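You operate a simulated robot arm through the tools that you are given. There is no shell and no other tool.

You are at the controls of a simulated robot arm. One attempt, no reset.

Task
Ready machine eight: cover off, oil feed to drip, speed 1, then switch on.
Fine: the well cover goes on the bench mat before the rocker goes on; the display ends on READY.

The check looks at the end state, three seconds after you hand in, the way a careful person would. Anything else that was tipped, shoved, dropped, spilled or broken makes it a failure. Lids that push on must go on centred and level and be pressed home; caps that screw on are set level and turned clockwise until they are tight.

Robot
A 7-joint arm with a two-finger parallel gripper, fixed in place. Base frame: the origin is on the floor under the middle of its stand, x ahead of it, y to its left, z up. Readings come in m, rad, newtons and seconds.
With the tool pointing down near the work surface it reaches from about 0.18 to 0.72 m from the base axis. Its first joint turns from -2.897 to 2.897 rad. Payload 1.57 kg.
The TCP is the grasp point between the finger pads, 0.03 m short of the fingertips. In the tool frame z runs along the fingers and y along their closing line. Largest opening 0.11 m; finger width 0.024, thickness 0.012; the body of the gripper, 0.048 by 0.112 m, starts 0.078 m behind the TCP.
Orientation is that of the tool frame in the base frame, as a unit quaternion [w, x, y, z]. With the fingers straight down and closing along the base's y, the tool's x points along the base's -x, its y along +y and its z along -z.

Tools
- The arm moves only by the tool servo_tool. Its argument "series" is one flat list of numbers, 7 for each row, row after row: the finger opening in m, from 0 to 0.11, then the shift along the tool's x, y, z in units of 500 mm (1.0 is 500 mm), then the turn, a rotation vector about the tool's x, y, z in units of 120 degrees (1.0 is 120 degrees). In form: [hand, x, y, z, rx, ry, rz, hand, x, y, z, rx, ry, rz, ...]. A call has 1 to 20 rows; each row is the pose to reach, as a shift and turn from the pose commanded when the call began, along the tool's axes at that moment. A call with a number of a shift or a turn outside -1 to 1 is refused whole. A row lasts 0.2 s, in which the tool goes at most 0.05 m and 0.15 rad; a call with a longer step from one row to the next is refused whole, and so is a gripper value outside its range. A pose out of reach is approached as far as the arm can. The call stops where the force on the tool passes 40 N (or 10 N more than at its start, if that is more) or the arm is blocked; 0.2 s more then pass. Each finger travels about 0.045 m/s and halts on what it meets, pressing with about 27 N; the grip force reading is that of the motor and also rises with nothing between the fingers. The clock runs only during rows and for 0.2 s after the last one: add rows that repeat a pose to give the fingers time. It gives the time, the measured TCP pose, the force on the tool (base axes), the opening and the grip force at its end, in the units of the frame above (readings bear some noise), with the torque about the TCP (base axes, N m) and any sound that the robot's microphone picked up.
- Cameras (640 x 400 px; columns grow to the right, rows downward): "scene" is fixed at [0.4046, -0.6446, 1.7168]; the picture's right is [0.77, 0.64, 0.00], its down [0.58, -0.69, -0.42] and it looks along [-0.27, 0.32, -0.91] (base axes); focal length 331 px, centre (320, 200). "wrist" rides on the gripper at [0.07, 0.016, -0.141] in the tool frame; the picture's right is [-0.23, 0.97, 0.00], its down [-0.85, -0.20, -0.48] and it looks along [-0.47, -0.11, 0.88] (tool axes); focal length 222 px, centre (320, 200). There is no depth. A picture from a camera that has moved, and an enlarged one, comes with that camera's place and axes in the base frame and with its lens. The place of the scene camera against the robot may be out by one fixed shift of up to 0.018 m in any direction.
- snapshot(camera): a new picture of that camera. The clock stands still meanwhile.
- move_column(by): slides the trunk up (or, below 0, down) by that many m; the arm rides with it, the base frame stays. It gives what a move gives, with no picture.
- close_up(camera, box): a new picture of the part [left, top, right, bottom] of that camera's present view, enlarged. The clock stands still meanwhile.
- job_done(): hands the job in; it is judged then, once.

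Nothing tells you positions but the pictures and the camera data. Unless the task says otherwise, let go and move clear before handing in.

The tools are called after "Request:" as name(argument=value, ...) on one line, values as JSON. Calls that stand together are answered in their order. servo_tool: Moves the arm, as the interface text tells. Its arguments: {"type":"object","properties":{"series":{"type":"array","items":{"type":"number"}}},"required":["series"]} The other tools are called the same way: move_column (by) moves the trunk up or down; snapshot (camera) takes a picture; close_up (camera, box) takes an enlarged picture of a part of a camera's view; job_done () hands the job in.

At the start:

```text
time_s: 0.0
ee_pos: [0.2401, -0.4172, 1.3216]
ee_rot: [0.0, 0.0, 1.0, 0.0]
force: [0.4, 1.0, 0.3]
wrist_torque: [0.02, -0.03, 0.0]
finger_gap: 0.1101
grasp_force: 0.2
trunk travel left (down, up): [-0.525, 0.065]
```

scene: 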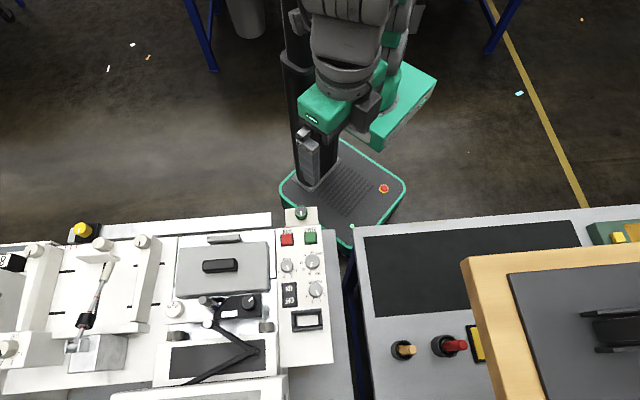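
wrist: 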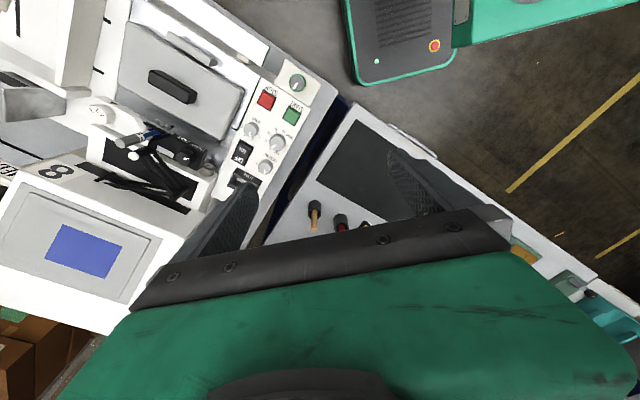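

I see a machine on a bench with a grey well cover (black handle), a control panel with knobs, a rocker and display, and a second bench with a dark mat to the right. First I'll take enlarged views to identify everything.

Request:
close_up(camera="scene", box=[260, 200, 360, 370])

Request:
close_up(camera="scene", box=[0, 200, 360, 400])

Request:
close_up(camera="wrist", box=[100, 0, 340, 200])

Request:
close_up(camera="scene", box=[340, 200, 640, 400])

```text
2.35 times, centred on (310, 285) of scene
camera zoom: at [0.4046, -0.6446, 1.7168], right [0.77, 0.64, 0.0], down [0.58, -0.69, -0.42], along [-0.27, 0.32, -0.91], focal length 780 px, centre (344, 0)
```

zoom: 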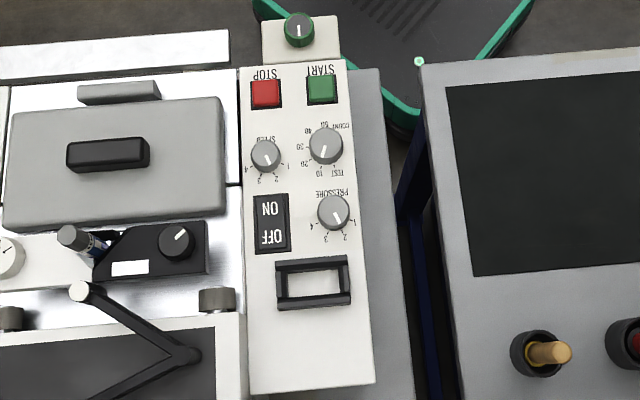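

```text
1.78 times, centred on (180, 300) of scene
camera zoom: at [0.4046, -0.6446, 1.7168], right [0.77, 0.64, 0.0], down [0.58, -0.69, -0.42], along [-0.27, 0.32, -0.91], focal length 589 px, centre (569, 22)
```

zoom: 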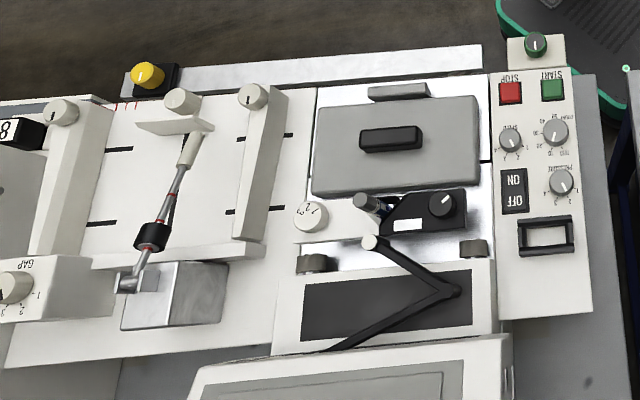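

```text
2.00 times, centred on (220, 100) of wrist
camera zoom: at [0.1701, -0.4012, 1.4629], right [0.23, 0.97, 0.0], down [0.85, -0.2, 0.48], along [0.47, -0.11, -0.88], focal length 444 px, centre (520, 400)
```

zoom: 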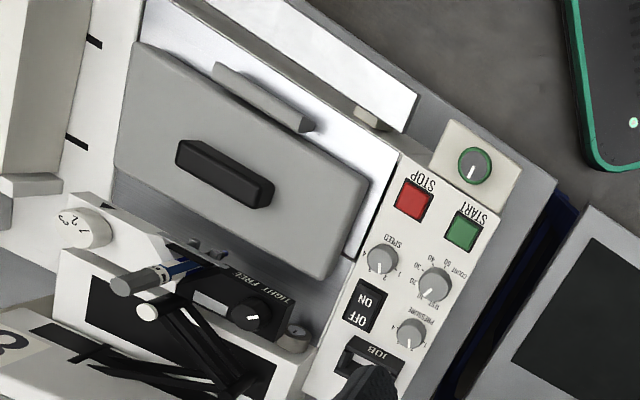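

```text
2.00 times, centred on (490, 300) of scene
camera zoom: at [0.4046, -0.6446, 1.7168], right [0.77, 0.64, 0.0], down [0.58, -0.69, -0.42], along [-0.27, 0.32, -0.91], focal length 663 px, centre (-20, 0)
```

zoom: 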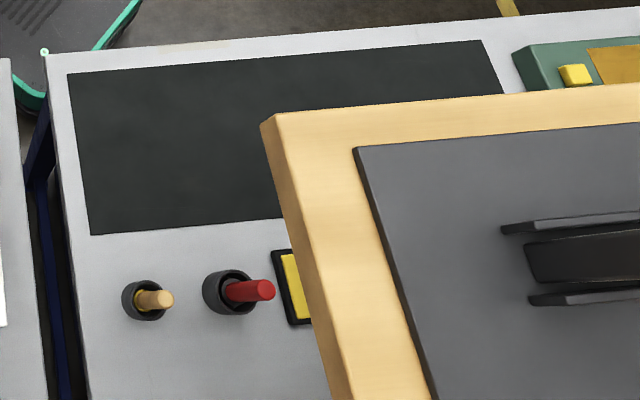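

The machine is on the robot's right with text facing the robot. I'll enlarge individual parts to read all labels.

Request:
close_up(camera="wrist", box=[225, 60, 321, 120])

Request:
close_up(camera="wrist", box=[220, 110, 316, 200])

Request:
close_up(camera="wrist", box=[80, 90, 240, 200])

Request:
close_up(camera="scene", box=[0, 210, 160, 310])

Request:
close_up(camera="wrist", box=[0, 150, 200, 300])

```text
6.67 times, centred on (273, 90) of wrist
camera zoom: at [0.1701, -0.4012, 1.4629], right [0.23, 0.97, 0.0], down [0.85, -0.2, 0.48], along [0.47, -0.11, -0.88], focal length 1481 px, centre (633, 933)
```

zoom: 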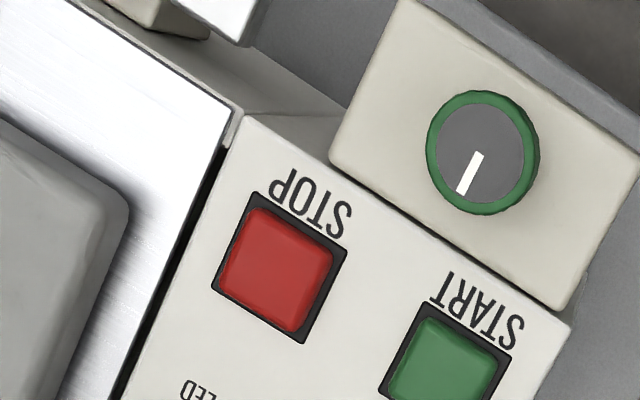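

```text
4.44 times, centred on (268, 155) of wrist
camera zoom: at [0.1701, -0.4012, 1.4629], right [0.23, 0.97, 0.0], down [0.85, -0.2, 0.48], along [0.47, -0.11, -0.88], focal length 987 px, centre (551, 400)
```

zoom: 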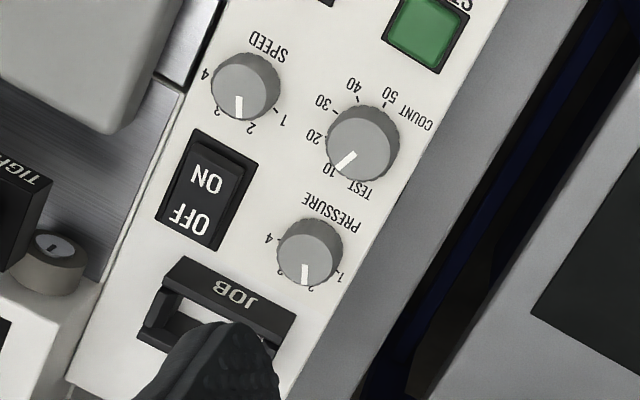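

```text
3.64 times, centred on (160, 145) of wrist
camera zoom: at [0.1701, -0.4012, 1.4629], right [0.23, 0.97, 0.0], down [0.85, -0.2, 0.48], along [0.47, -0.11, -0.88], focal length 808 px, centre (902, 400)
```

zoom: 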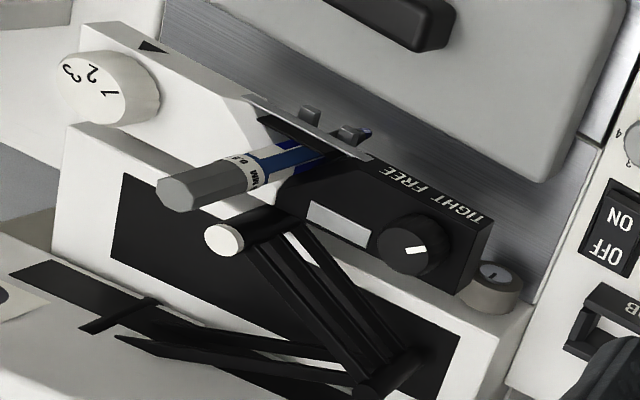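

```text
4.00 times, centred on (80, 260) of scene
camera zoom: at [0.4046, -0.6446, 1.7168], right [0.77, 0.64, 0.0], down [0.58, -0.69, -0.42], along [-0.27, 0.32, -0.91], focal length 1325 px, centre (1280, -40)
```

zoom: 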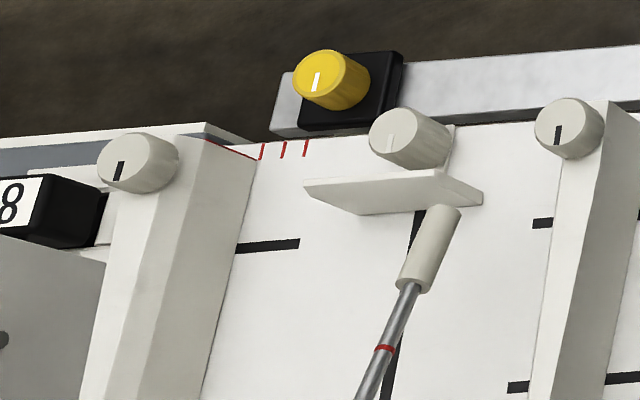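

```text
2.67 times, centred on (100, 225) of wrist
camera zoom: at [0.1701, -0.4012, 1.4629], right [0.23, 0.97, 0.0], down [0.85, -0.2, 0.48], along [0.47, -0.11, -0.88], focal length 592 px, centre (907, 133)
```

zoom: 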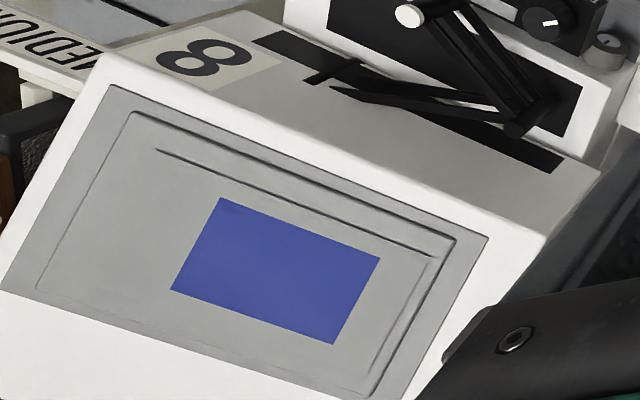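

Close-ups render at real resolution, so I'll zoom harder on the unknown controls (left knobs, pen holder, tags) to find the oil feed.

Request:
close_up(camera="wrist", box=[0, 0, 110, 70])

Request:
close_up(camera="wrist", box=[0, 60, 110, 130])

Request:
close_up(camera="wrist", box=[0, 130, 110, 200])

Request:
close_up(camera="scene", box=[0, 300, 160, 400])

Request:
close_up(camera="scene", box=[160, 280, 290, 400])

Request:
close_up(camera="wrist", box=[100, 0, 220, 75])

```text
5.71 times, centred on (55, 35) of wrist
camera zoom: at [0.1701, -0.4012, 1.4629], right [0.23, 0.97, 0.0], down [0.85, -0.2, 0.48], along [0.47, -0.11, -0.88], focal length 1269 px, centre (1834, 1143)
```

zoom: 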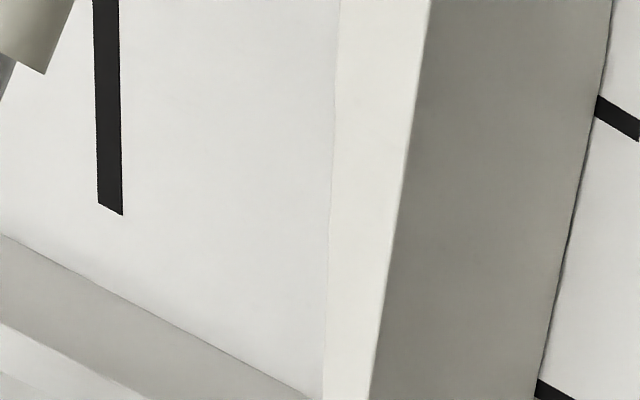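

```text
5.71 times, centred on (55, 95) of wrist
camera zoom: at [0.1701, -0.4012, 1.4629], right [0.23, 0.97, 0.0], down [0.85, -0.2, 0.48], along [0.47, -0.11, -0.88], focal length 1269 px, centre (1834, 800)
```

zoom: 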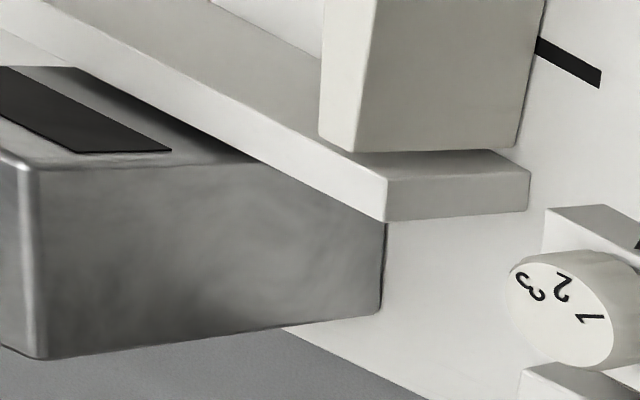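

```text
5.71 times, centred on (55, 165) of wrist
camera zoom: at [0.1701, -0.4012, 1.4629], right [0.23, 0.97, 0.0], down [0.85, -0.2, 0.48], along [0.47, -0.11, -0.88], focal length 1269 px, centre (1834, 400)
```

zoom: 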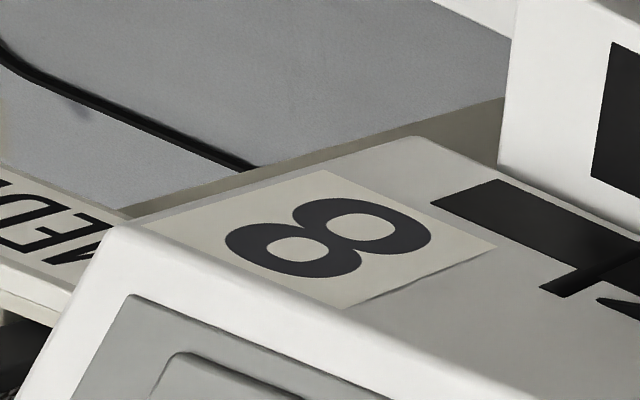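

```text
4.00 times, centred on (80, 350) of scene
camera zoom: at [0.4046, -0.6446, 1.7168], right [0.77, 0.64, 0.0], down [0.58, -0.69, -0.42], along [-0.27, 0.32, -0.91], focal length 1325 px, centre (1280, -400)
```

zoom: 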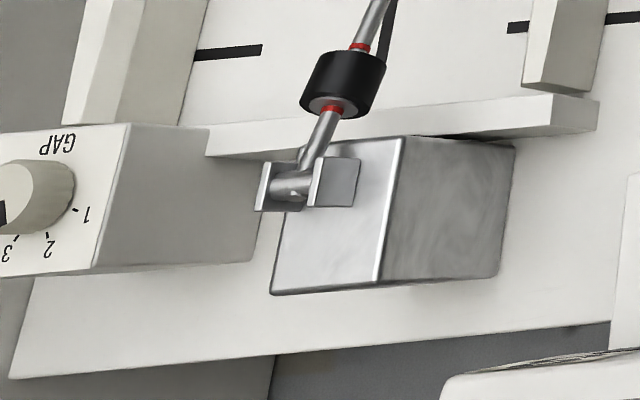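

```text
3.33 times, centred on (225, 340) of scene
camera zoom: at [0.4046, -0.6446, 1.7168], right [0.77, 0.64, 0.0], down [0.58, -0.69, -0.42], along [-0.27, 0.32, -0.91], focal length 1104 px, centre (637, -267)
```

zoom: 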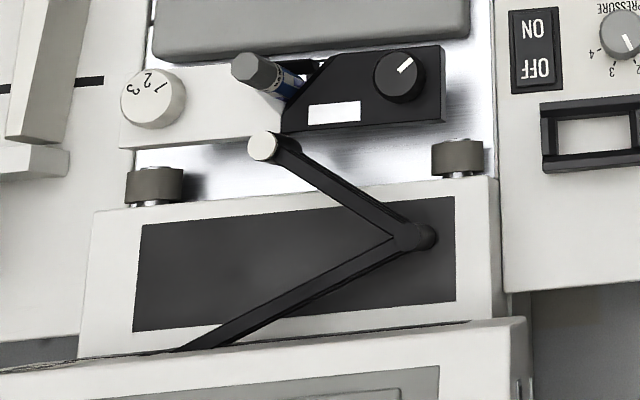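

```text
5.33 times, centred on (160, 38) of wrist
camera zoom: at [0.1701, -0.4012, 1.4629], right [0.23, 0.97, 0.0], down [0.85, -0.2, 0.48], along [0.47, -0.11, -0.88], focal length 1185 px, centre (1173, 1067)
```

zoom: 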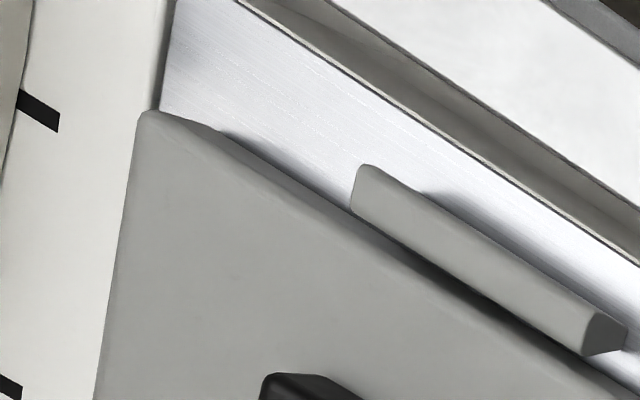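

No label says oil or drip yet. I'll turn the tool about its axis by 60° so the wrist camera faces the machine as the operator would, and look again.

Request:
servo_tool(series=[0.11, 0, 0, 0, 0, 0, 0.07, 0.11, 0, 0, 0, 0, 0, 0.14, 0.11, 0, 0, 0, 0, 0, 0.21, 0.11, 0, 0, 0, 0, 0, 0.28, 0.11, 0, 0, 0, 0, 0, 0.35, 0.11, 0, 0, 0, 0, 0, 0.42, 0.11, 0, 0, 0, 0, 0, 0.49])

Request:
snapshot(camera="wrist")

Request:
snapshot(camera="scene")

```text
time_s: 1.6
ee_pos: [0.2399, -0.4178, 1.3213]
ee_rot: [0.0, 0.492, 0.871, 0.0]
force: [-0.4, 0.3, -0.6]
wrist_torque: [0.0, -0.02, -0.04]
finger_gap: 0.11
grasp_force: 0.0
trunk travel left (down, up): [-0.525, 0.065]
```

```text
taken
camera wrist: at [0.2176, -0.3495, 1.463], right [0.95, 0.31, 0.0], down [0.27, -0.84, 0.48], along [0.15, -0.46, -0.88], focal length 222 px, centre (320, 200)
```

wrist: 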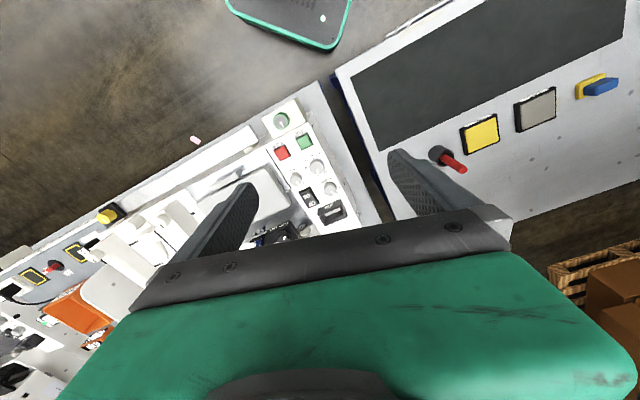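

```text
taken
```

scene: 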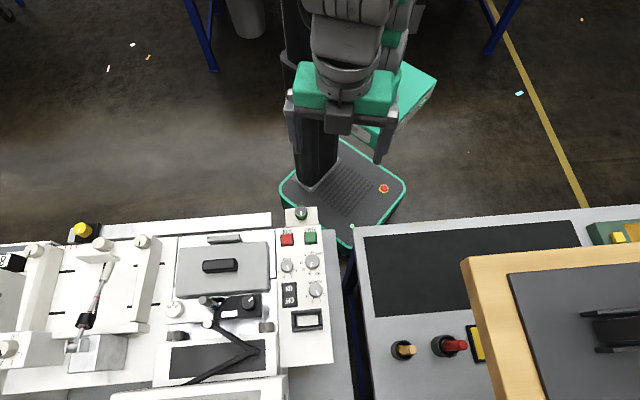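

Now the camera faces the machine from the operator side. I'll zoom into the left area, the front-edge knob, and the right bench's fittings.

Request:
close_up(camera="wrist", box=[0, 180, 130, 270])

Request:
close_up(camera="wrist", box=[255, 90, 351, 150])

Request:
close_up(camera="wrist", box=[420, 60, 640, 200])

Request:
close_up(camera="wrist", box=[0, 270, 130, 400])

Request:
close_up(camera="wrist", box=[220, 140, 350, 230])

```text
4.44 times, centred on (65, 225) of wrist
camera zoom: at [0.2176, -0.3495, 1.463], right [0.95, 0.31, 0.0], down [0.27, -0.84, 0.48], along [0.15, -0.46, -0.88], focal length 987 px, centre (1453, 89)
```

zoom: 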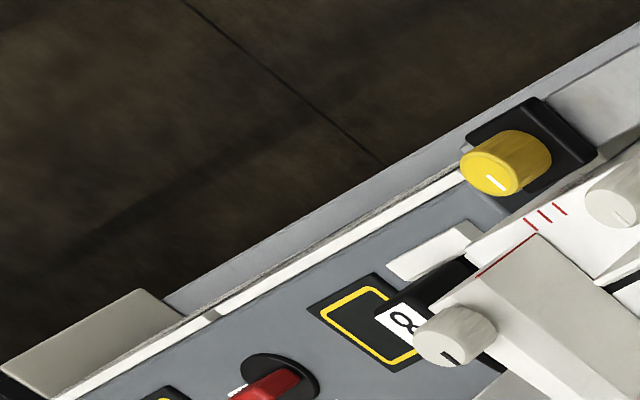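

```text
6.67 times, centred on (303, 120) of wrist
camera zoom: at [0.2176, -0.3495, 1.463], right [0.95, 0.31, 0.0], down [0.27, -0.84, 0.48], along [0.15, -0.46, -0.88], focal length 1481 px, centre (433, 733)
```

zoom: 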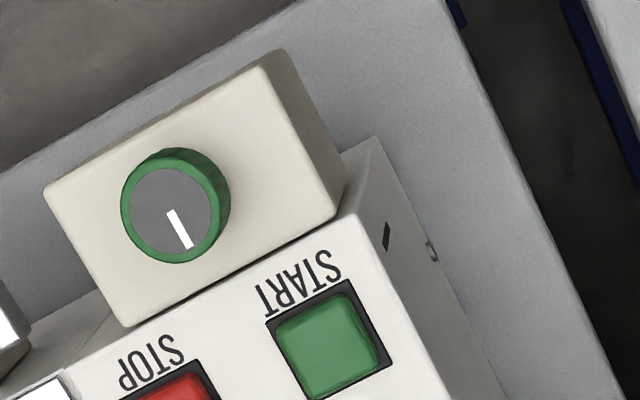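

```text
2.86 times, centred on (530, 130) of wrist
camera zoom: at [0.2176, -0.3495, 1.463], right [0.95, 0.31, 0.0], down [0.27, -0.84, 0.48], along [0.15, -0.46, -0.88], focal length 635 px, centre (-280, 400)
```

zoom: 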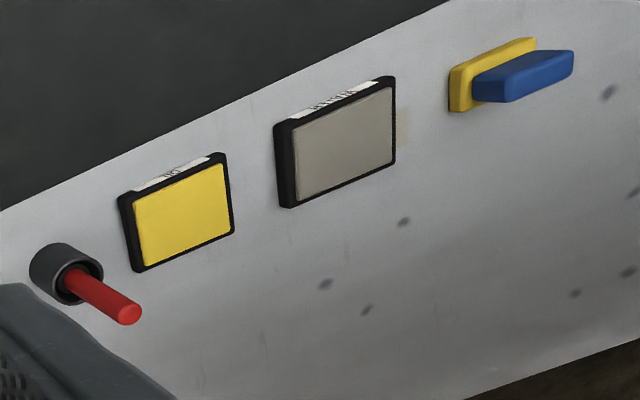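

```text
3.08 times, centred on (65, 335) of wrist
camera zoom: at [0.2176, -0.3495, 1.463], right [0.95, 0.31, 0.0], down [0.27, -0.84, 0.48], along [0.15, -0.46, -0.88], focal length 684 px, centre (1105, -215)
```

zoom: 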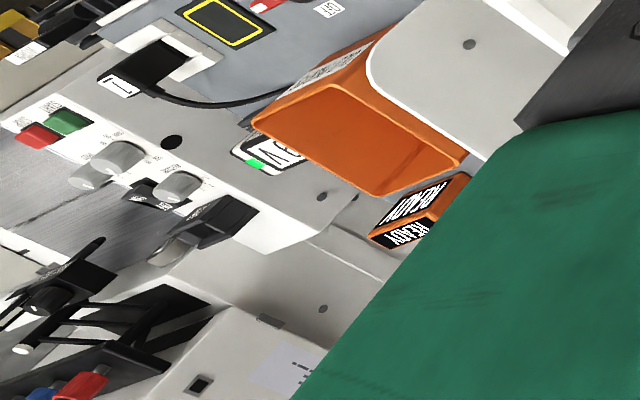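

```text
4.44 times, centred on (285, 185) of wrist
camera zoom: at [0.2176, -0.3495, 1.463], right [0.95, 0.31, 0.0], down [0.27, -0.84, 0.48], along [0.15, -0.46, -0.88], focal length 987 px, centre (476, 267)
```

zoom: 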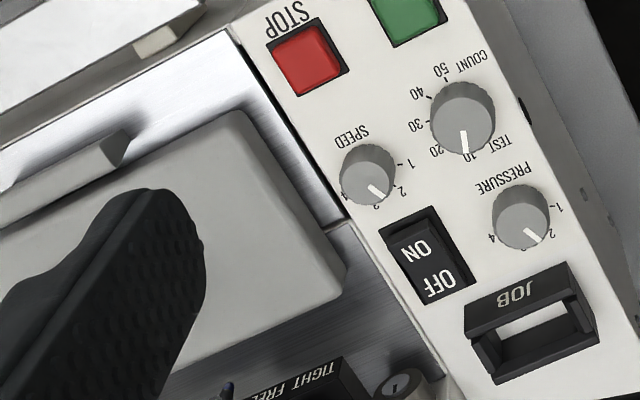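

There's a neighbouring machine on the left with its own panel; eight's panel is the one nearest the mat. I'll back the arm toward the base to look at the front faces, where hidden labels could be.

Request:
servo_tool(series=[0.11, 0.08, 0, 0, 0, 0, 0, 0.11, 0.16, 0, 0, 0, 0, 0, 0.11, 0.24, 0, 0, 0, 0, 0, 0.11, 0.32, 0, 0, 0, 0, 0, 0.11, 0.4, 0, 0, 0, 0, 0, 0.11, 0.44, 0, 0, 0, 0, 0])

Request:
snapshot(camera="wrist")

Request:
snapshot(camera="scene")

```text
time_s: 3.0
ee_pos: [0.1255, -0.23, 1.3226]
ee_rot: [0.0, 0.491, 0.871, 0.0]
force: [-0.5, 1.1, 0.1]
wrist_torque: [-0.04, 0.01, 0.03]
finger_gap: 0.1102
grasp_force: 0.0
trunk travel left (down, up): [-0.525, 0.065]
```

```text
taken
camera wrist: at [0.1031, -0.1607, 1.4633], right [0.95, 0.31, 0.0], down [0.27, -0.83, 0.48], along [0.15, -0.45, -0.88], focal length 222 px, centre (320, 200)
```

wrist: 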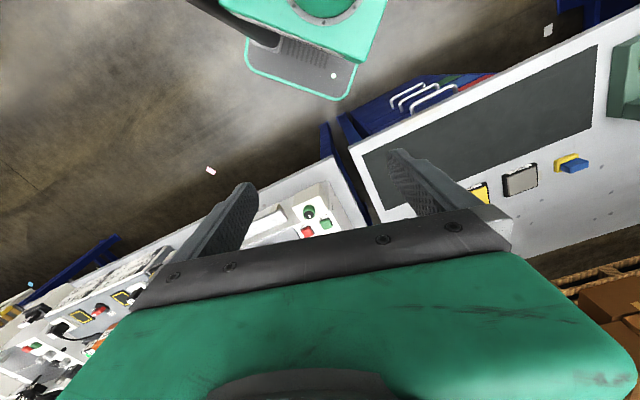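

```text
taken
```

scene: 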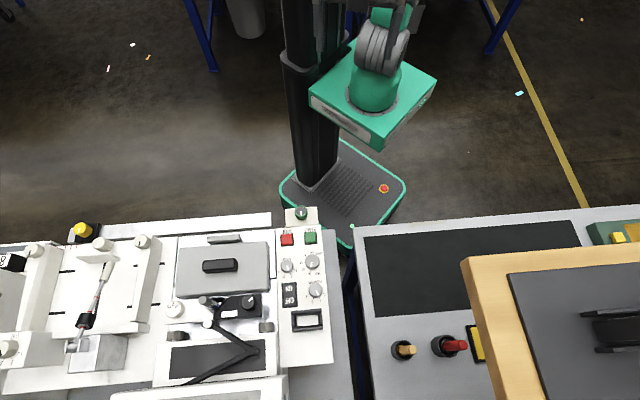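

Request:
close_up(camera="wrist", box=[250, 180, 360, 250])

Request:
close_up(camera="wrist", box=[0, 270, 140, 360])

Request:
close_up(camera="wrist", box=[0, 320, 110, 400])

Request:
close_up(camera="scene", box=[160, 290, 290, 350])

Request:
close_up(camera="scene", box=[275, 200, 335, 240])

```text
5.71 times, centred on (305, 215) of wrist
camera zoom: at [0.1031, -0.1607, 1.4633], right [0.95, 0.31, 0.0], down [0.27, -0.83, 0.48], along [0.15, -0.45, -0.88], focal length 1269 px, centre (406, 114)
```

zoom: 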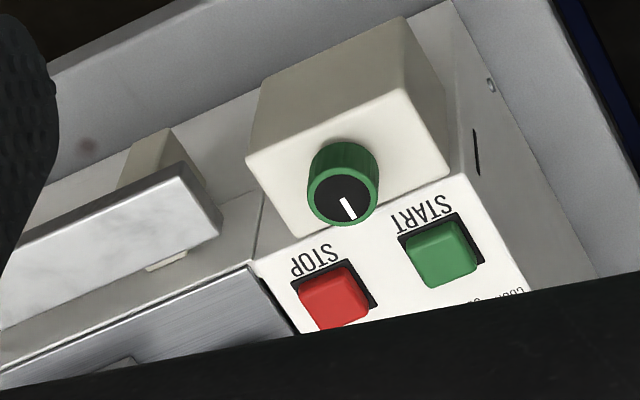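

```text
4.44 times, centred on (70, 315) of wrist
camera zoom: at [0.1031, -0.1607, 1.4633], right [0.95, 0.31, 0.0], down [0.27, -0.83, 0.48], along [0.15, -0.45, -0.88], focal length 987 px, centre (1431, -311)
```

zoom: 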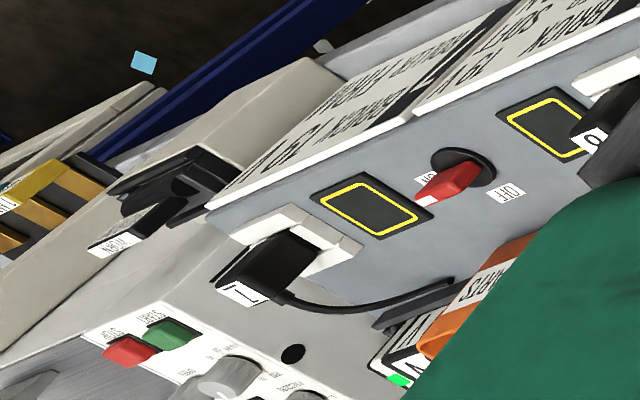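

```text
5.00 times, centred on (55, 360) of wrist
camera zoom: at [0.1031, -0.1607, 1.4633], right [0.95, 0.31, 0.0], down [0.27, -0.83, 0.48], along [0.15, -0.45, -0.88], focal length 1111 px, centre (1645, -600)
```

zoom: 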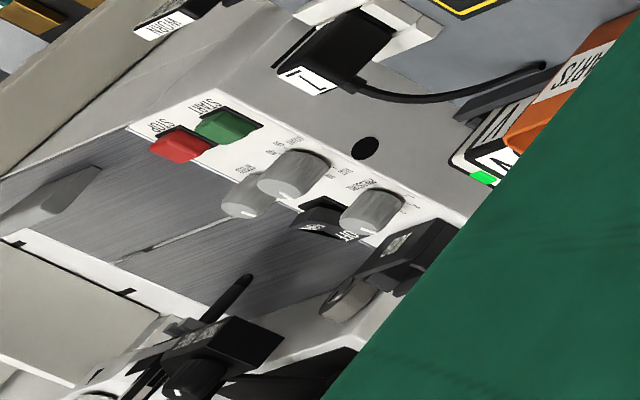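

```text
4.92 times, centred on (225, 320) of scene
camera zoom: at [0.4046, -0.6446, 1.7168], right [0.77, 0.64, 0.0], down [0.58, -0.69, -0.42], along [-0.27, 0.32, -0.91], focal length 1631 px, centre (788, -391)
```

zoom: 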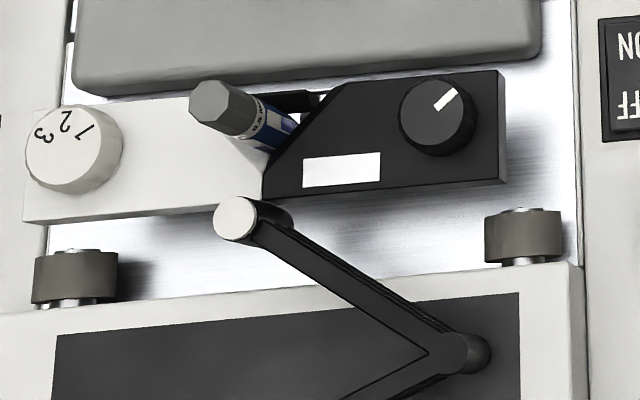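

```text
10.00 times, centred on (305, 220) of scene
camera zoom: at [0.4046, -0.6446, 1.7168], right [0.77, 0.64, 0.0], down [0.58, -0.69, -0.42], along [-0.27, 0.32, -0.91], focal length 3313 px, centre (470, 0)
```

zoom: 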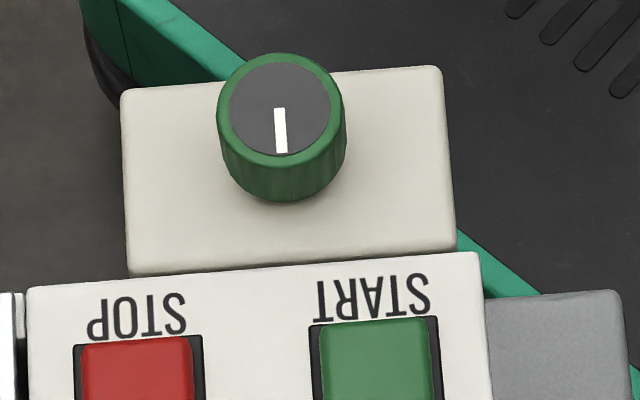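

There are printed cards/placards at the left on the other machine's edge. I'll read them, since they may hold a legend.

Request:
close_up(camera="wrist", box=[40, 255, 150, 325])

Request:
close_up(camera="wrist", box=[100, 225, 200, 290])

Request:
close_up(camera="wrist", box=[60, 310, 130, 360])

Request:
close_up(camera="scene", box=[570, 200, 640, 260])

Request:
close_up(camera="wrist", box=[380, 60, 520, 130])

```text
5.71 times, centred on (95, 290) of wrist
camera zoom: at [0.1031, -0.1607, 1.4633], right [0.95, 0.31, 0.0], down [0.27, -0.83, 0.48], along [0.15, -0.45, -0.88], focal length 1269 px, centre (1606, -314)
```

zoom: 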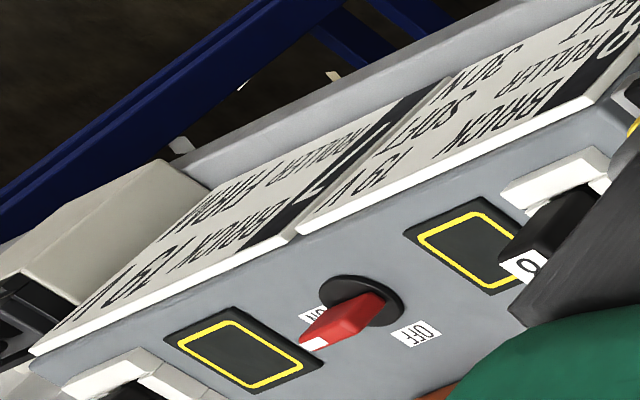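

```text
6.15 times, centred on (150, 258) of wrist
camera zoom: at [0.1031, -0.1607, 1.4633], right [0.95, 0.31, 0.0], down [0.27, -0.83, 0.48], along [0.15, -0.45, -0.88], focal length 1367 px, centre (1366, -154)
```

zoom: 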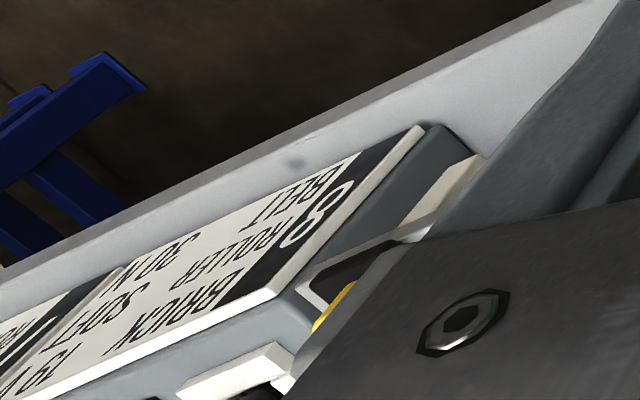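

```text
8.00 times, centred on (95, 335) of wrist
camera zoom: at [0.1031, -0.1607, 1.4633], right [0.95, 0.31, 0.0], down [0.27, -0.83, 0.48], along [0.15, -0.45, -0.88], focal length 1777 px, centre (2120, -880)
```

zoom: 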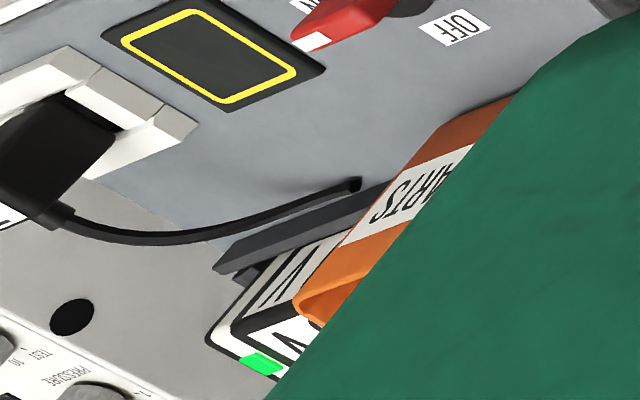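

```text
6.67 times, centred on (605, 230) of scene
camera zoom: at [0.4046, -0.6446, 1.7168], right [0.77, 0.64, 0.0], down [0.58, -0.69, -0.42], along [-0.27, 0.32, -0.91], focal length 2209 px, centre (-1580, 0)
```

zoom: 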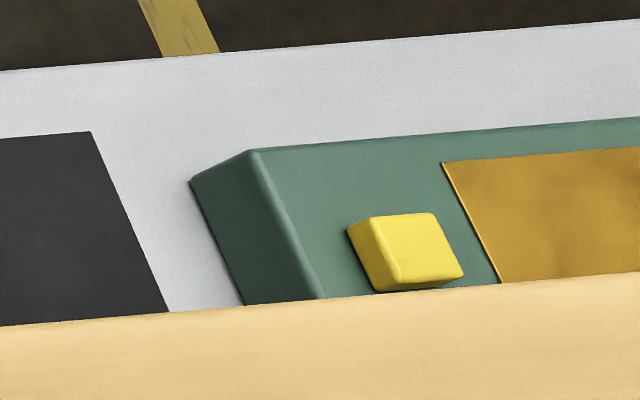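

```text
4.57 times, centred on (450, 95) of wrist
camera zoom: at [0.1031, -0.1607, 1.4633], right [0.95, 0.31, 0.0], down [0.27, -0.83, 0.48], along [0.15, -0.45, -0.88], focal length 1015 px, centre (-274, 680)
```

zoom: 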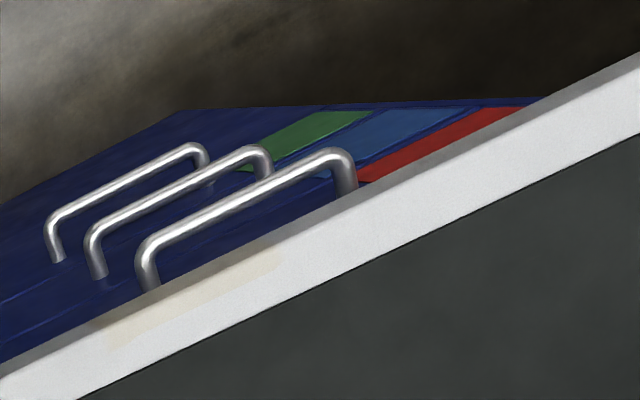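

The cards are only job placards. I'll move out over the machine so the wrist camera looks down at the pen block and the 1‑2‑3 dial.

Request:
servo_tool(series=[0.11, -0.0735, -0.0292, 0, 0, 0, 0, 0.11, -0.147, -0.0584, 0, 0, 0, 0, 0.11, -0.2205, -0.0876, 0, 0, 0, 0, 0.11, -0.294, -0.1168, 0, 0, 0, 0, 0.11, -0.3675, -0.146, 0, 0, 0, 0, 0.11, -0.441, -0.1752, 0, 0, 0, 0, 0.11, -0.5145, -0.2044, 0, 0, 0, 0, 0.11, -0.588, -0.2336, 0, 0, 0, 0, 0.11, -0.6615, -0.2628, 0, 0, 0, 0, 0.11, -0.735, -0.292, 0, 0, 0, 0])

Request:
snapshot(camera="wrist")

Request:
snapshot(camera="scene")

```text
time_s: 4.6
ee_pos: [0.1704, -0.4917, 1.3225]
ee_rot: [0.01, 0.491, 0.871, -0.009]
force: [4.1, -19.7, -27.0]
wrist_torque: [0.44, 0.16, -0.04]
finger_gap: 0.1101
grasp_force: 0.1
out of reach, approached as far as the arm can: row 7
trunk travel left (down, up): [-0.525, 0.065]
stopped in row 7: the force on the tool passed its limit at 138 N (the readings are from after the stop); the commanded pose is now the measured one
```

```text
taken
camera wrist: at [0.1471, -0.4199, 1.4628], right [0.95, 0.31, 0.0], down [0.27, -0.82, 0.5], along [0.15, -0.48, -0.87], focal length 222 px, centre (320, 200)
```

wrist: 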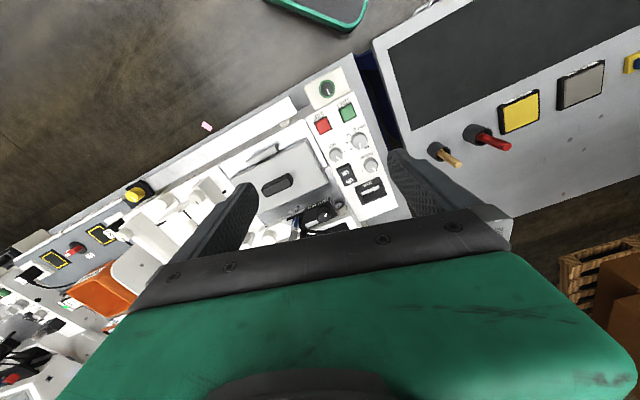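

```text
taken
```

scene: 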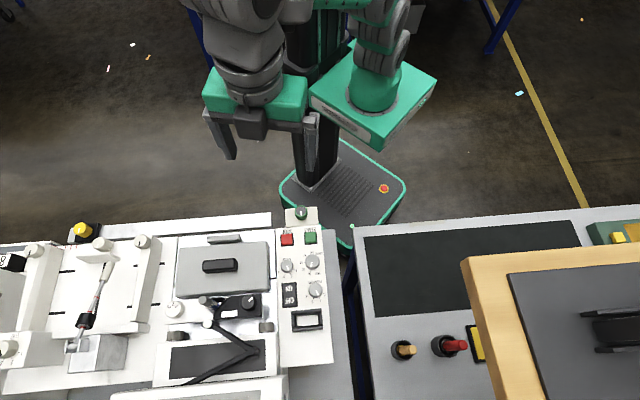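

That spot was out of reach at this height (the arm can't stretch out this high). STOP button triangulates to about (0.183, -0.515, 0.974), so I'll lower the trunk to bring the arm to a better working height, then approach again.

Request:
servo_tool(series=[0.11, 0.06, 0, 0, 0, 0, 0, 0.11, 0.06, 0, 0, 0, 0, 0])

Request:
move_column(by=-0.15)

Request:
snapshot(camera="scene")

```text
time_s: 5.2
ee_pos: [0.1555, -0.4668, 1.3215]
ee_rot: [0.008, 0.491, 0.871, -0.007]
force: [-0.3, 0.1, 0.2]
wrist_torque: [-0.02, -0.01, 0.0]
finger_gap: 0.1099
grasp_force: 0.2
trunk travel left (down, up): [-0.525, 0.065]
```

```text
time_s: 6.9
ee_pos: [0.1555, -0.466, 1.172]
ee_rot: [0.007, 0.491, 0.871, -0.007]
force: [-0.3, -0.1, -0.4]
wrist_torque: [-0.01, 0.01, 0.0]
finger_gap: 0.1098
grasp_force: 0.0
trunk travel left (down, up): [-0.375, 0.215]
```

```text
taken
```

scene: 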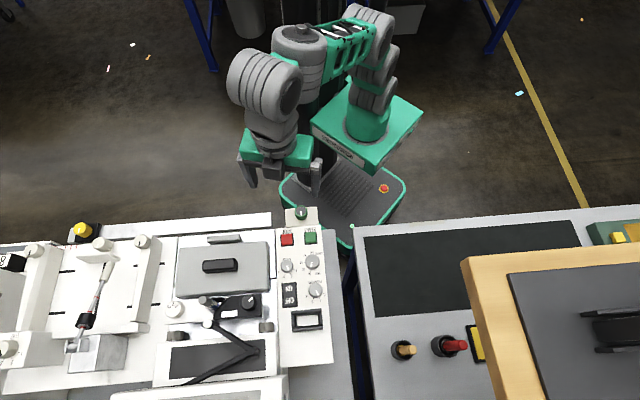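

Now I'll move out over the machine at fingertip height about 1.14 m, which clears everything there.

Request:
servo_tool(series=[0.11, -0.075, -0.0248, 0, 0, 0, 0, 0.11, -0.15, -0.0495, 0, 0, 0, 0, 0.11, -0.225, -0.0743, 0, 0, 0, 0, 0.11, -0.3, -0.099, 0, 0, 0, 0])

Request:
snapshot(camera="wrist")

```text
time_s: 7.3
ee_pos: [0.1639, -0.5011, 1.177]
ee_rot: [0.017, 0.491, 0.871, -0.019]
force: [4.4, -19.7, -25.7]
wrist_torque: [0.39, 0.33, -0.16]
finger_gap: 0.1101
grasp_force: 0.1
out of reach, approached as far as the arm can: row 2
trunk travel left (down, up): [-0.375, 0.215]
stopped in row 2: the force on the tool passed its limit at 130 N (the readings are from after the stop); the commanded pose is now the measured one
```

```text
taken
camera wrist: at [0.1393, -0.4269, 1.314], right [0.95, 0.31, 0.0], down [0.27, -0.81, 0.52], along [0.16, -0.5, -0.85], focal length 222 px, centre (320, 200)
```

wrist: 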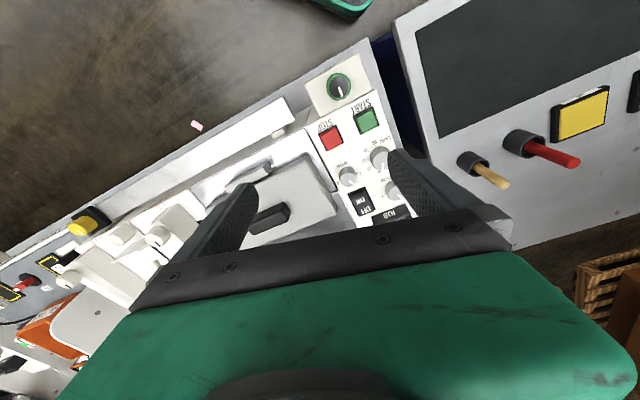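

The limit is relative to the arm's own shoulder, so the trunk should be high and the arm reach downward. I'll retract slightly, raise the trunk, and then bring the tool down with the arm.

Request:
servo_tool(series=[0.11, 0.05, 0, 0, 0, 0, 0, 0.11, 0.1, 0, 0, 0, 0, 0])

Request:
move_column(by=0.15)

Request:
servo_tool(series=[0.11, 0, 0, 0.08, 0, 0, 0, 0.11, 0, 0, 0.16, 0, 0, 0, 0.11, 0, 0, 0.24, 0, 0, 0, 0.11, 0, 0, 0.32, 0, 0, 0, 0.11, 0, 0, 0.36, 0, 0, 0])

```text
time_s: 7.9
ee_pos: [0.1373, -0.4594, 1.1731]
ee_rot: [0.015, 0.491, 0.871, -0.015]
force: [0.7, 0.0, -0.8]
wrist_torque: [0.0, 0.0, -0.01]
finger_gap: 0.1098
grasp_force: 0.1
trunk travel left (down, up): [-0.375, 0.215]
```

```text
time_s: 9.7
ee_pos: [0.1375, -0.4603, 1.3219]
ee_rot: [0.013, 0.491, 0.871, -0.015]
force: [-0.1, -0.4, 0.2]
wrist_torque: [0.0, -0.01, 0.02]
finger_gap: 0.1102
grasp_force: 0.0
trunk travel left (down, up): [-0.525, 0.065]
```

```text
time_s: 10.9
ee_pos: [0.1396, -0.4686, 1.1429]
ee_rot: [0.015, 0.491, 0.871, -0.016]
force: [0.2, 0.4, -0.1]
wrist_torque: [0.01, -0.02, -0.01]
finger_gap: 0.1099
grasp_force: 0.0
trunk travel left (down, up): [-0.525, 0.065]
```

Request:
servo_tool(series=[0.11, -0.07, -0.016, 0, -0.006, 0.02, 0, 0.11, -0.14, -0.032, 0, -0.006, 0.02, 0, 0.11, -0.21, -0.048, 0, -0.006, 0.02, 0, 0.11, -0.28, -0.063, 0, -0.006, 0.02, 0])

Request:
snapshot(camera="wrist")

Request:
snapshot(camera="scene")

```text
time_s: 11.9
ee_pos: [0.1845, -0.605, 1.144]
ee_rot: [-0.001, 0.491, 0.871, 0.001]
force: [0.3, -0.6, 0.6]
wrist_torque: [0.03, 0.05, 0.03]
finger_gap: 0.11
grasp_force: 0.1
trunk travel left (down, up): [-0.525, 0.065]
```

```text
taken
camera wrist: at [0.1627, -0.5376, 1.287], right [0.95, 0.31, 0.0], down [0.27, -0.84, 0.47], along [0.15, -0.45, -0.88], focal length 222 px, centre (320, 200)
```

wrist: 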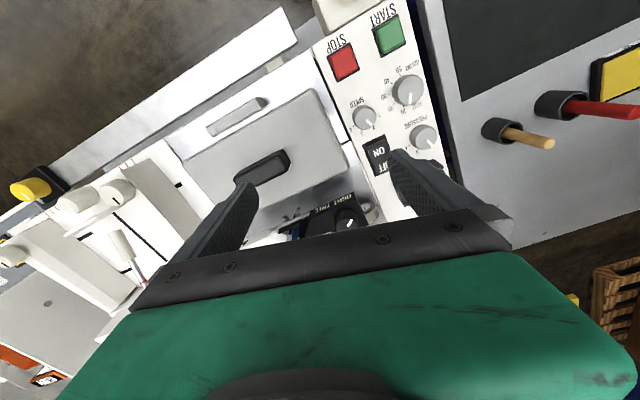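

```text
taken
```

scene: 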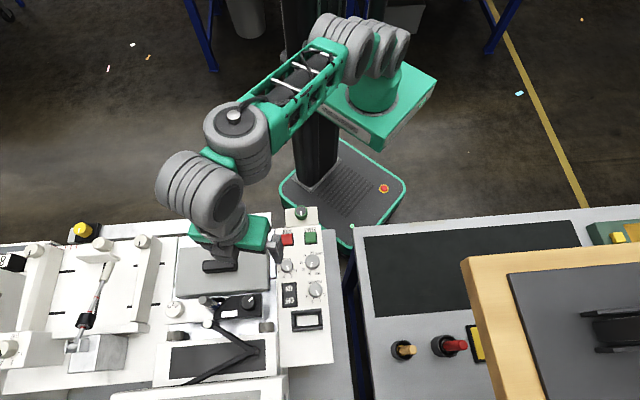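

Request:
close_up(camera="wrist", box=[240, 170, 380, 240])

Request:
close_up(camera="wrist", box=[0, 150, 190, 290])

Request:
close_up(camera="wrist", box=[300, 0, 420, 60])

Request:
close_up(camera="wrist", box=[160, 0, 340, 110])

```text
4.57 times, centred on (310, 205) of wrist
camera zoom: at [0.1627, -0.5376, 1.287], right [0.95, 0.31, 0.0], down [0.27, -0.84, 0.47], along [0.15, -0.45, -0.88], focal length 1015 px, centre (366, 177)
```

zoom: 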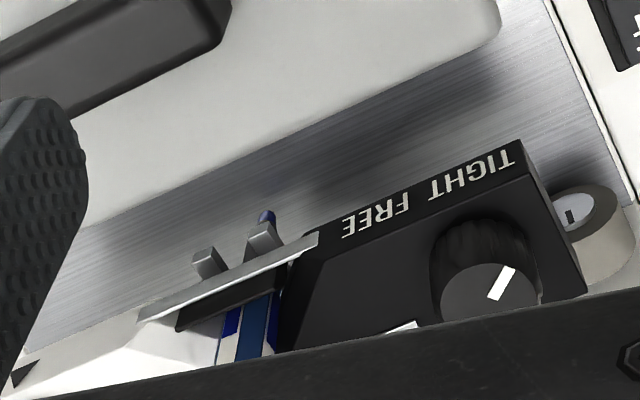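

```text
2.86 times, centred on (95, 220) of wrist
camera zoom: at [0.1627, -0.5376, 1.287], right [0.95, 0.31, 0.0], down [0.27, -0.84, 0.47], along [0.15, -0.45, -0.88], focal length 635 px, centre (963, 143)
```

zoom: 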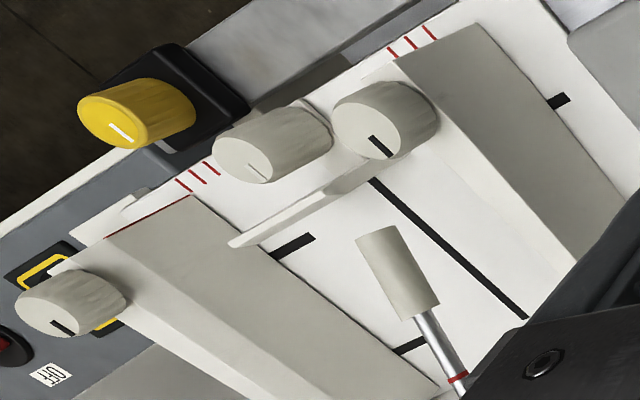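

```text
5.33 times, centred on (360, 30) of wrist
camera zoom: at [0.1627, -0.5376, 1.287], right [0.95, 0.31, 0.0], down [0.27, -0.84, 0.47], along [0.15, -0.45, -0.88], focal length 1185 px, centre (107, 1107)
```

zoom: 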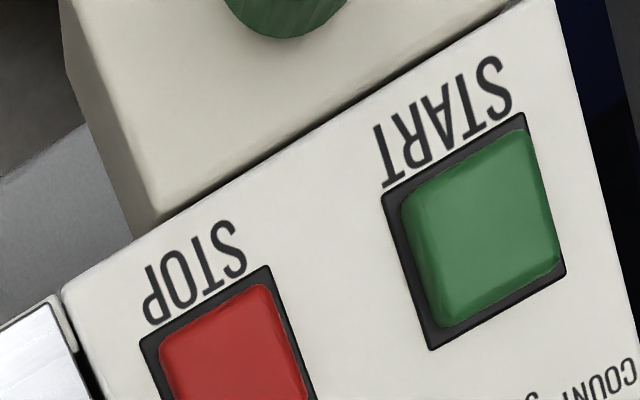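

```text
3.56 times, centred on (250, 55) of wrist
camera zoom: at [0.1627, -0.5376, 1.287], right [0.95, 0.31, 0.0], down [0.27, -0.84, 0.47], along [0.15, -0.45, -0.88], focal length 790 px, centre (569, 716)
```

zoom: 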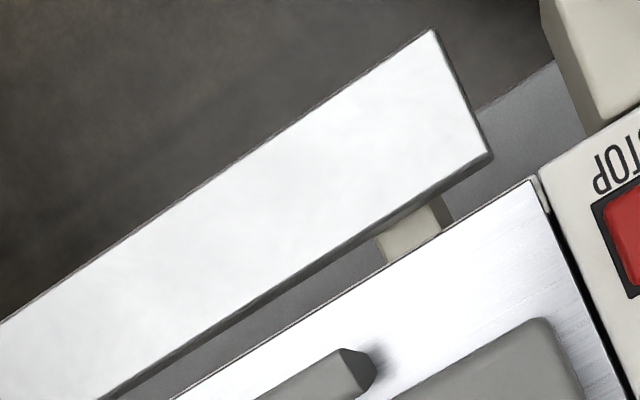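

The oil-feed selector isn't visible anywhere outside, so it is probably in the well under the cover. Machine axes lie at about 45° in the base frame; the cover handle is near (0.125, -0.655, ~1.02). I'll square the tool with the machine and centre over the handle.

Request:
servo_tool(series=[0.11, -0.008, -0.05, 0, 0, 0, -0.04, 0.11, -0.016, -0.1, 0, 0, 0, -0.08, 0.11, -0.024, -0.1536, 0, 0, 0, -0.115, 0.11, -0.024, -0.1536, 0, 0, 0, -0.115])

Request:
snapshot(camera="wrist")

Request:
snapshot(camera="scene")

```text
time_s: 12.9
ee_pos: [0.1231, -0.6332, 1.1384]
ee_rot: [-0.001, 0.383, 0.924, 0.0]
force: [0.4, -0.4, 0.0]
wrist_torque: [0.0, 0.02, 0.01]
finger_gap: 0.11
grasp_force: 0.1
out of reach, approached as far as the arm can: row 2, 3, 4
trunk travel left (down, up): [-0.525, 0.065]
```

```text
taken
camera wrist: at [0.0846, -0.5719, 1.2802], right [0.85, 0.53, 0.0], down [0.46, -0.75, 0.48], along [0.25, -0.4, -0.88], focal length 222 px, centre (320, 200)
```

wrist: 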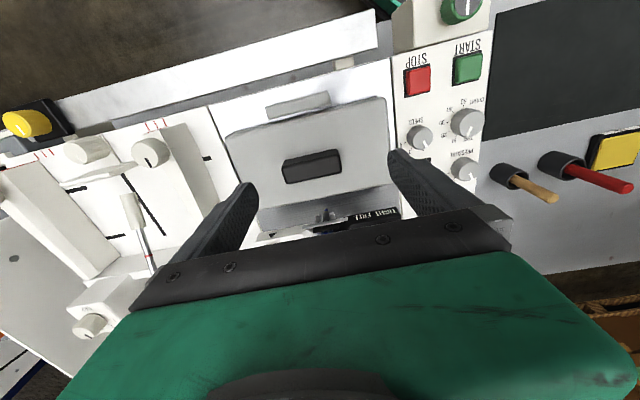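

```text
taken
```

scene: 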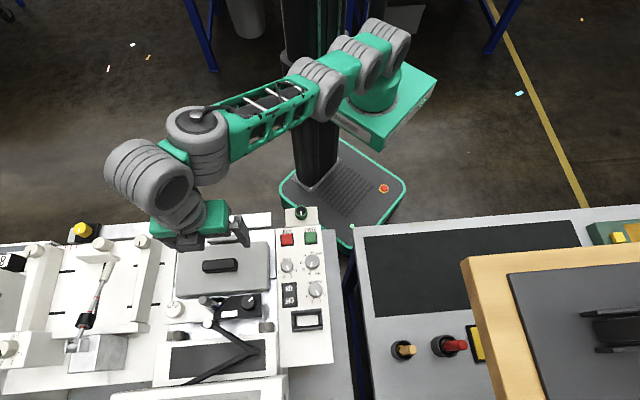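

The view is now square to the machine. I'll measure the cover and handle from close-ups here.

Request:
close_up(camera="wrist", box=[210, 80, 410, 205])

Request:
close_up(camera="wrist", box=[260, 130, 360, 195])

Request:
close_up(camera="scene", box=[165, 225, 285, 305])

```text
3.20 times, centred on (310, 142) of wrist
camera zoom: at [0.0846, -0.5719, 1.2802], right [0.85, 0.53, 0.0], down [0.46, -0.75, 0.48], along [0.25, -0.4, -0.88], focal length 711 px, centre (352, 384)
```

zoom: 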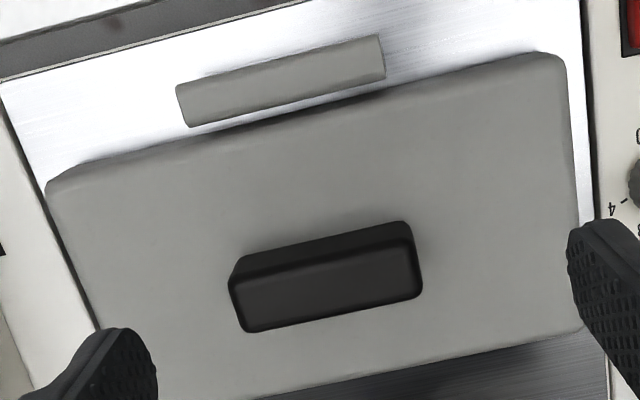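

```text
6.15 times, centred on (310, 162) of wrist
camera zoom: at [0.0846, -0.5719, 1.2802], right [0.85, 0.53, 0.0], down [0.46, -0.75, 0.48], along [0.25, -0.4, -0.88], focal length 1367 px, centre (382, 431)
```

zoom: 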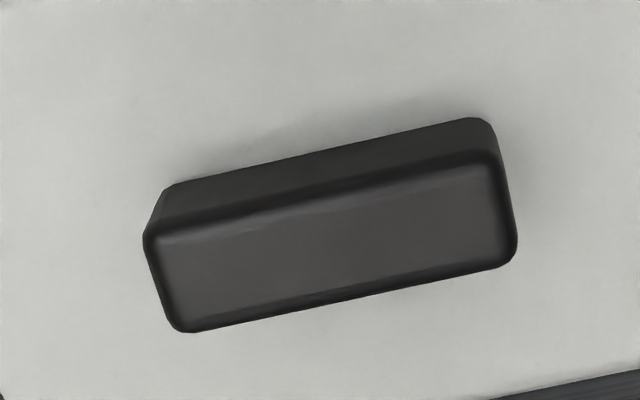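

```text
5.00 times, centred on (225, 265) of scene
camera zoom: at [0.4046, -0.6446, 1.7168], right [0.77, 0.64, 0.0], down [0.58, -0.69, -0.42], along [-0.27, 0.32, -0.91], focal length 1657 px, centre (795, -125)
```

zoom: 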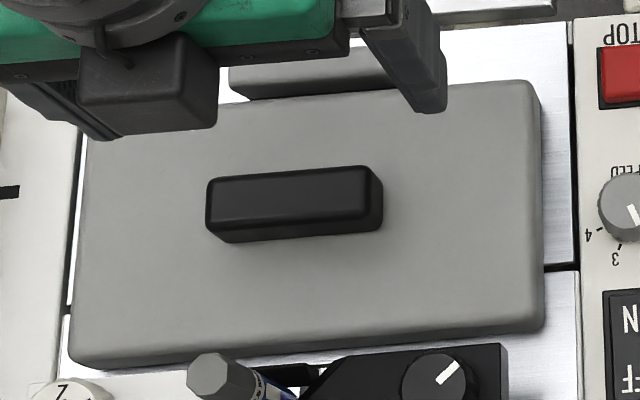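

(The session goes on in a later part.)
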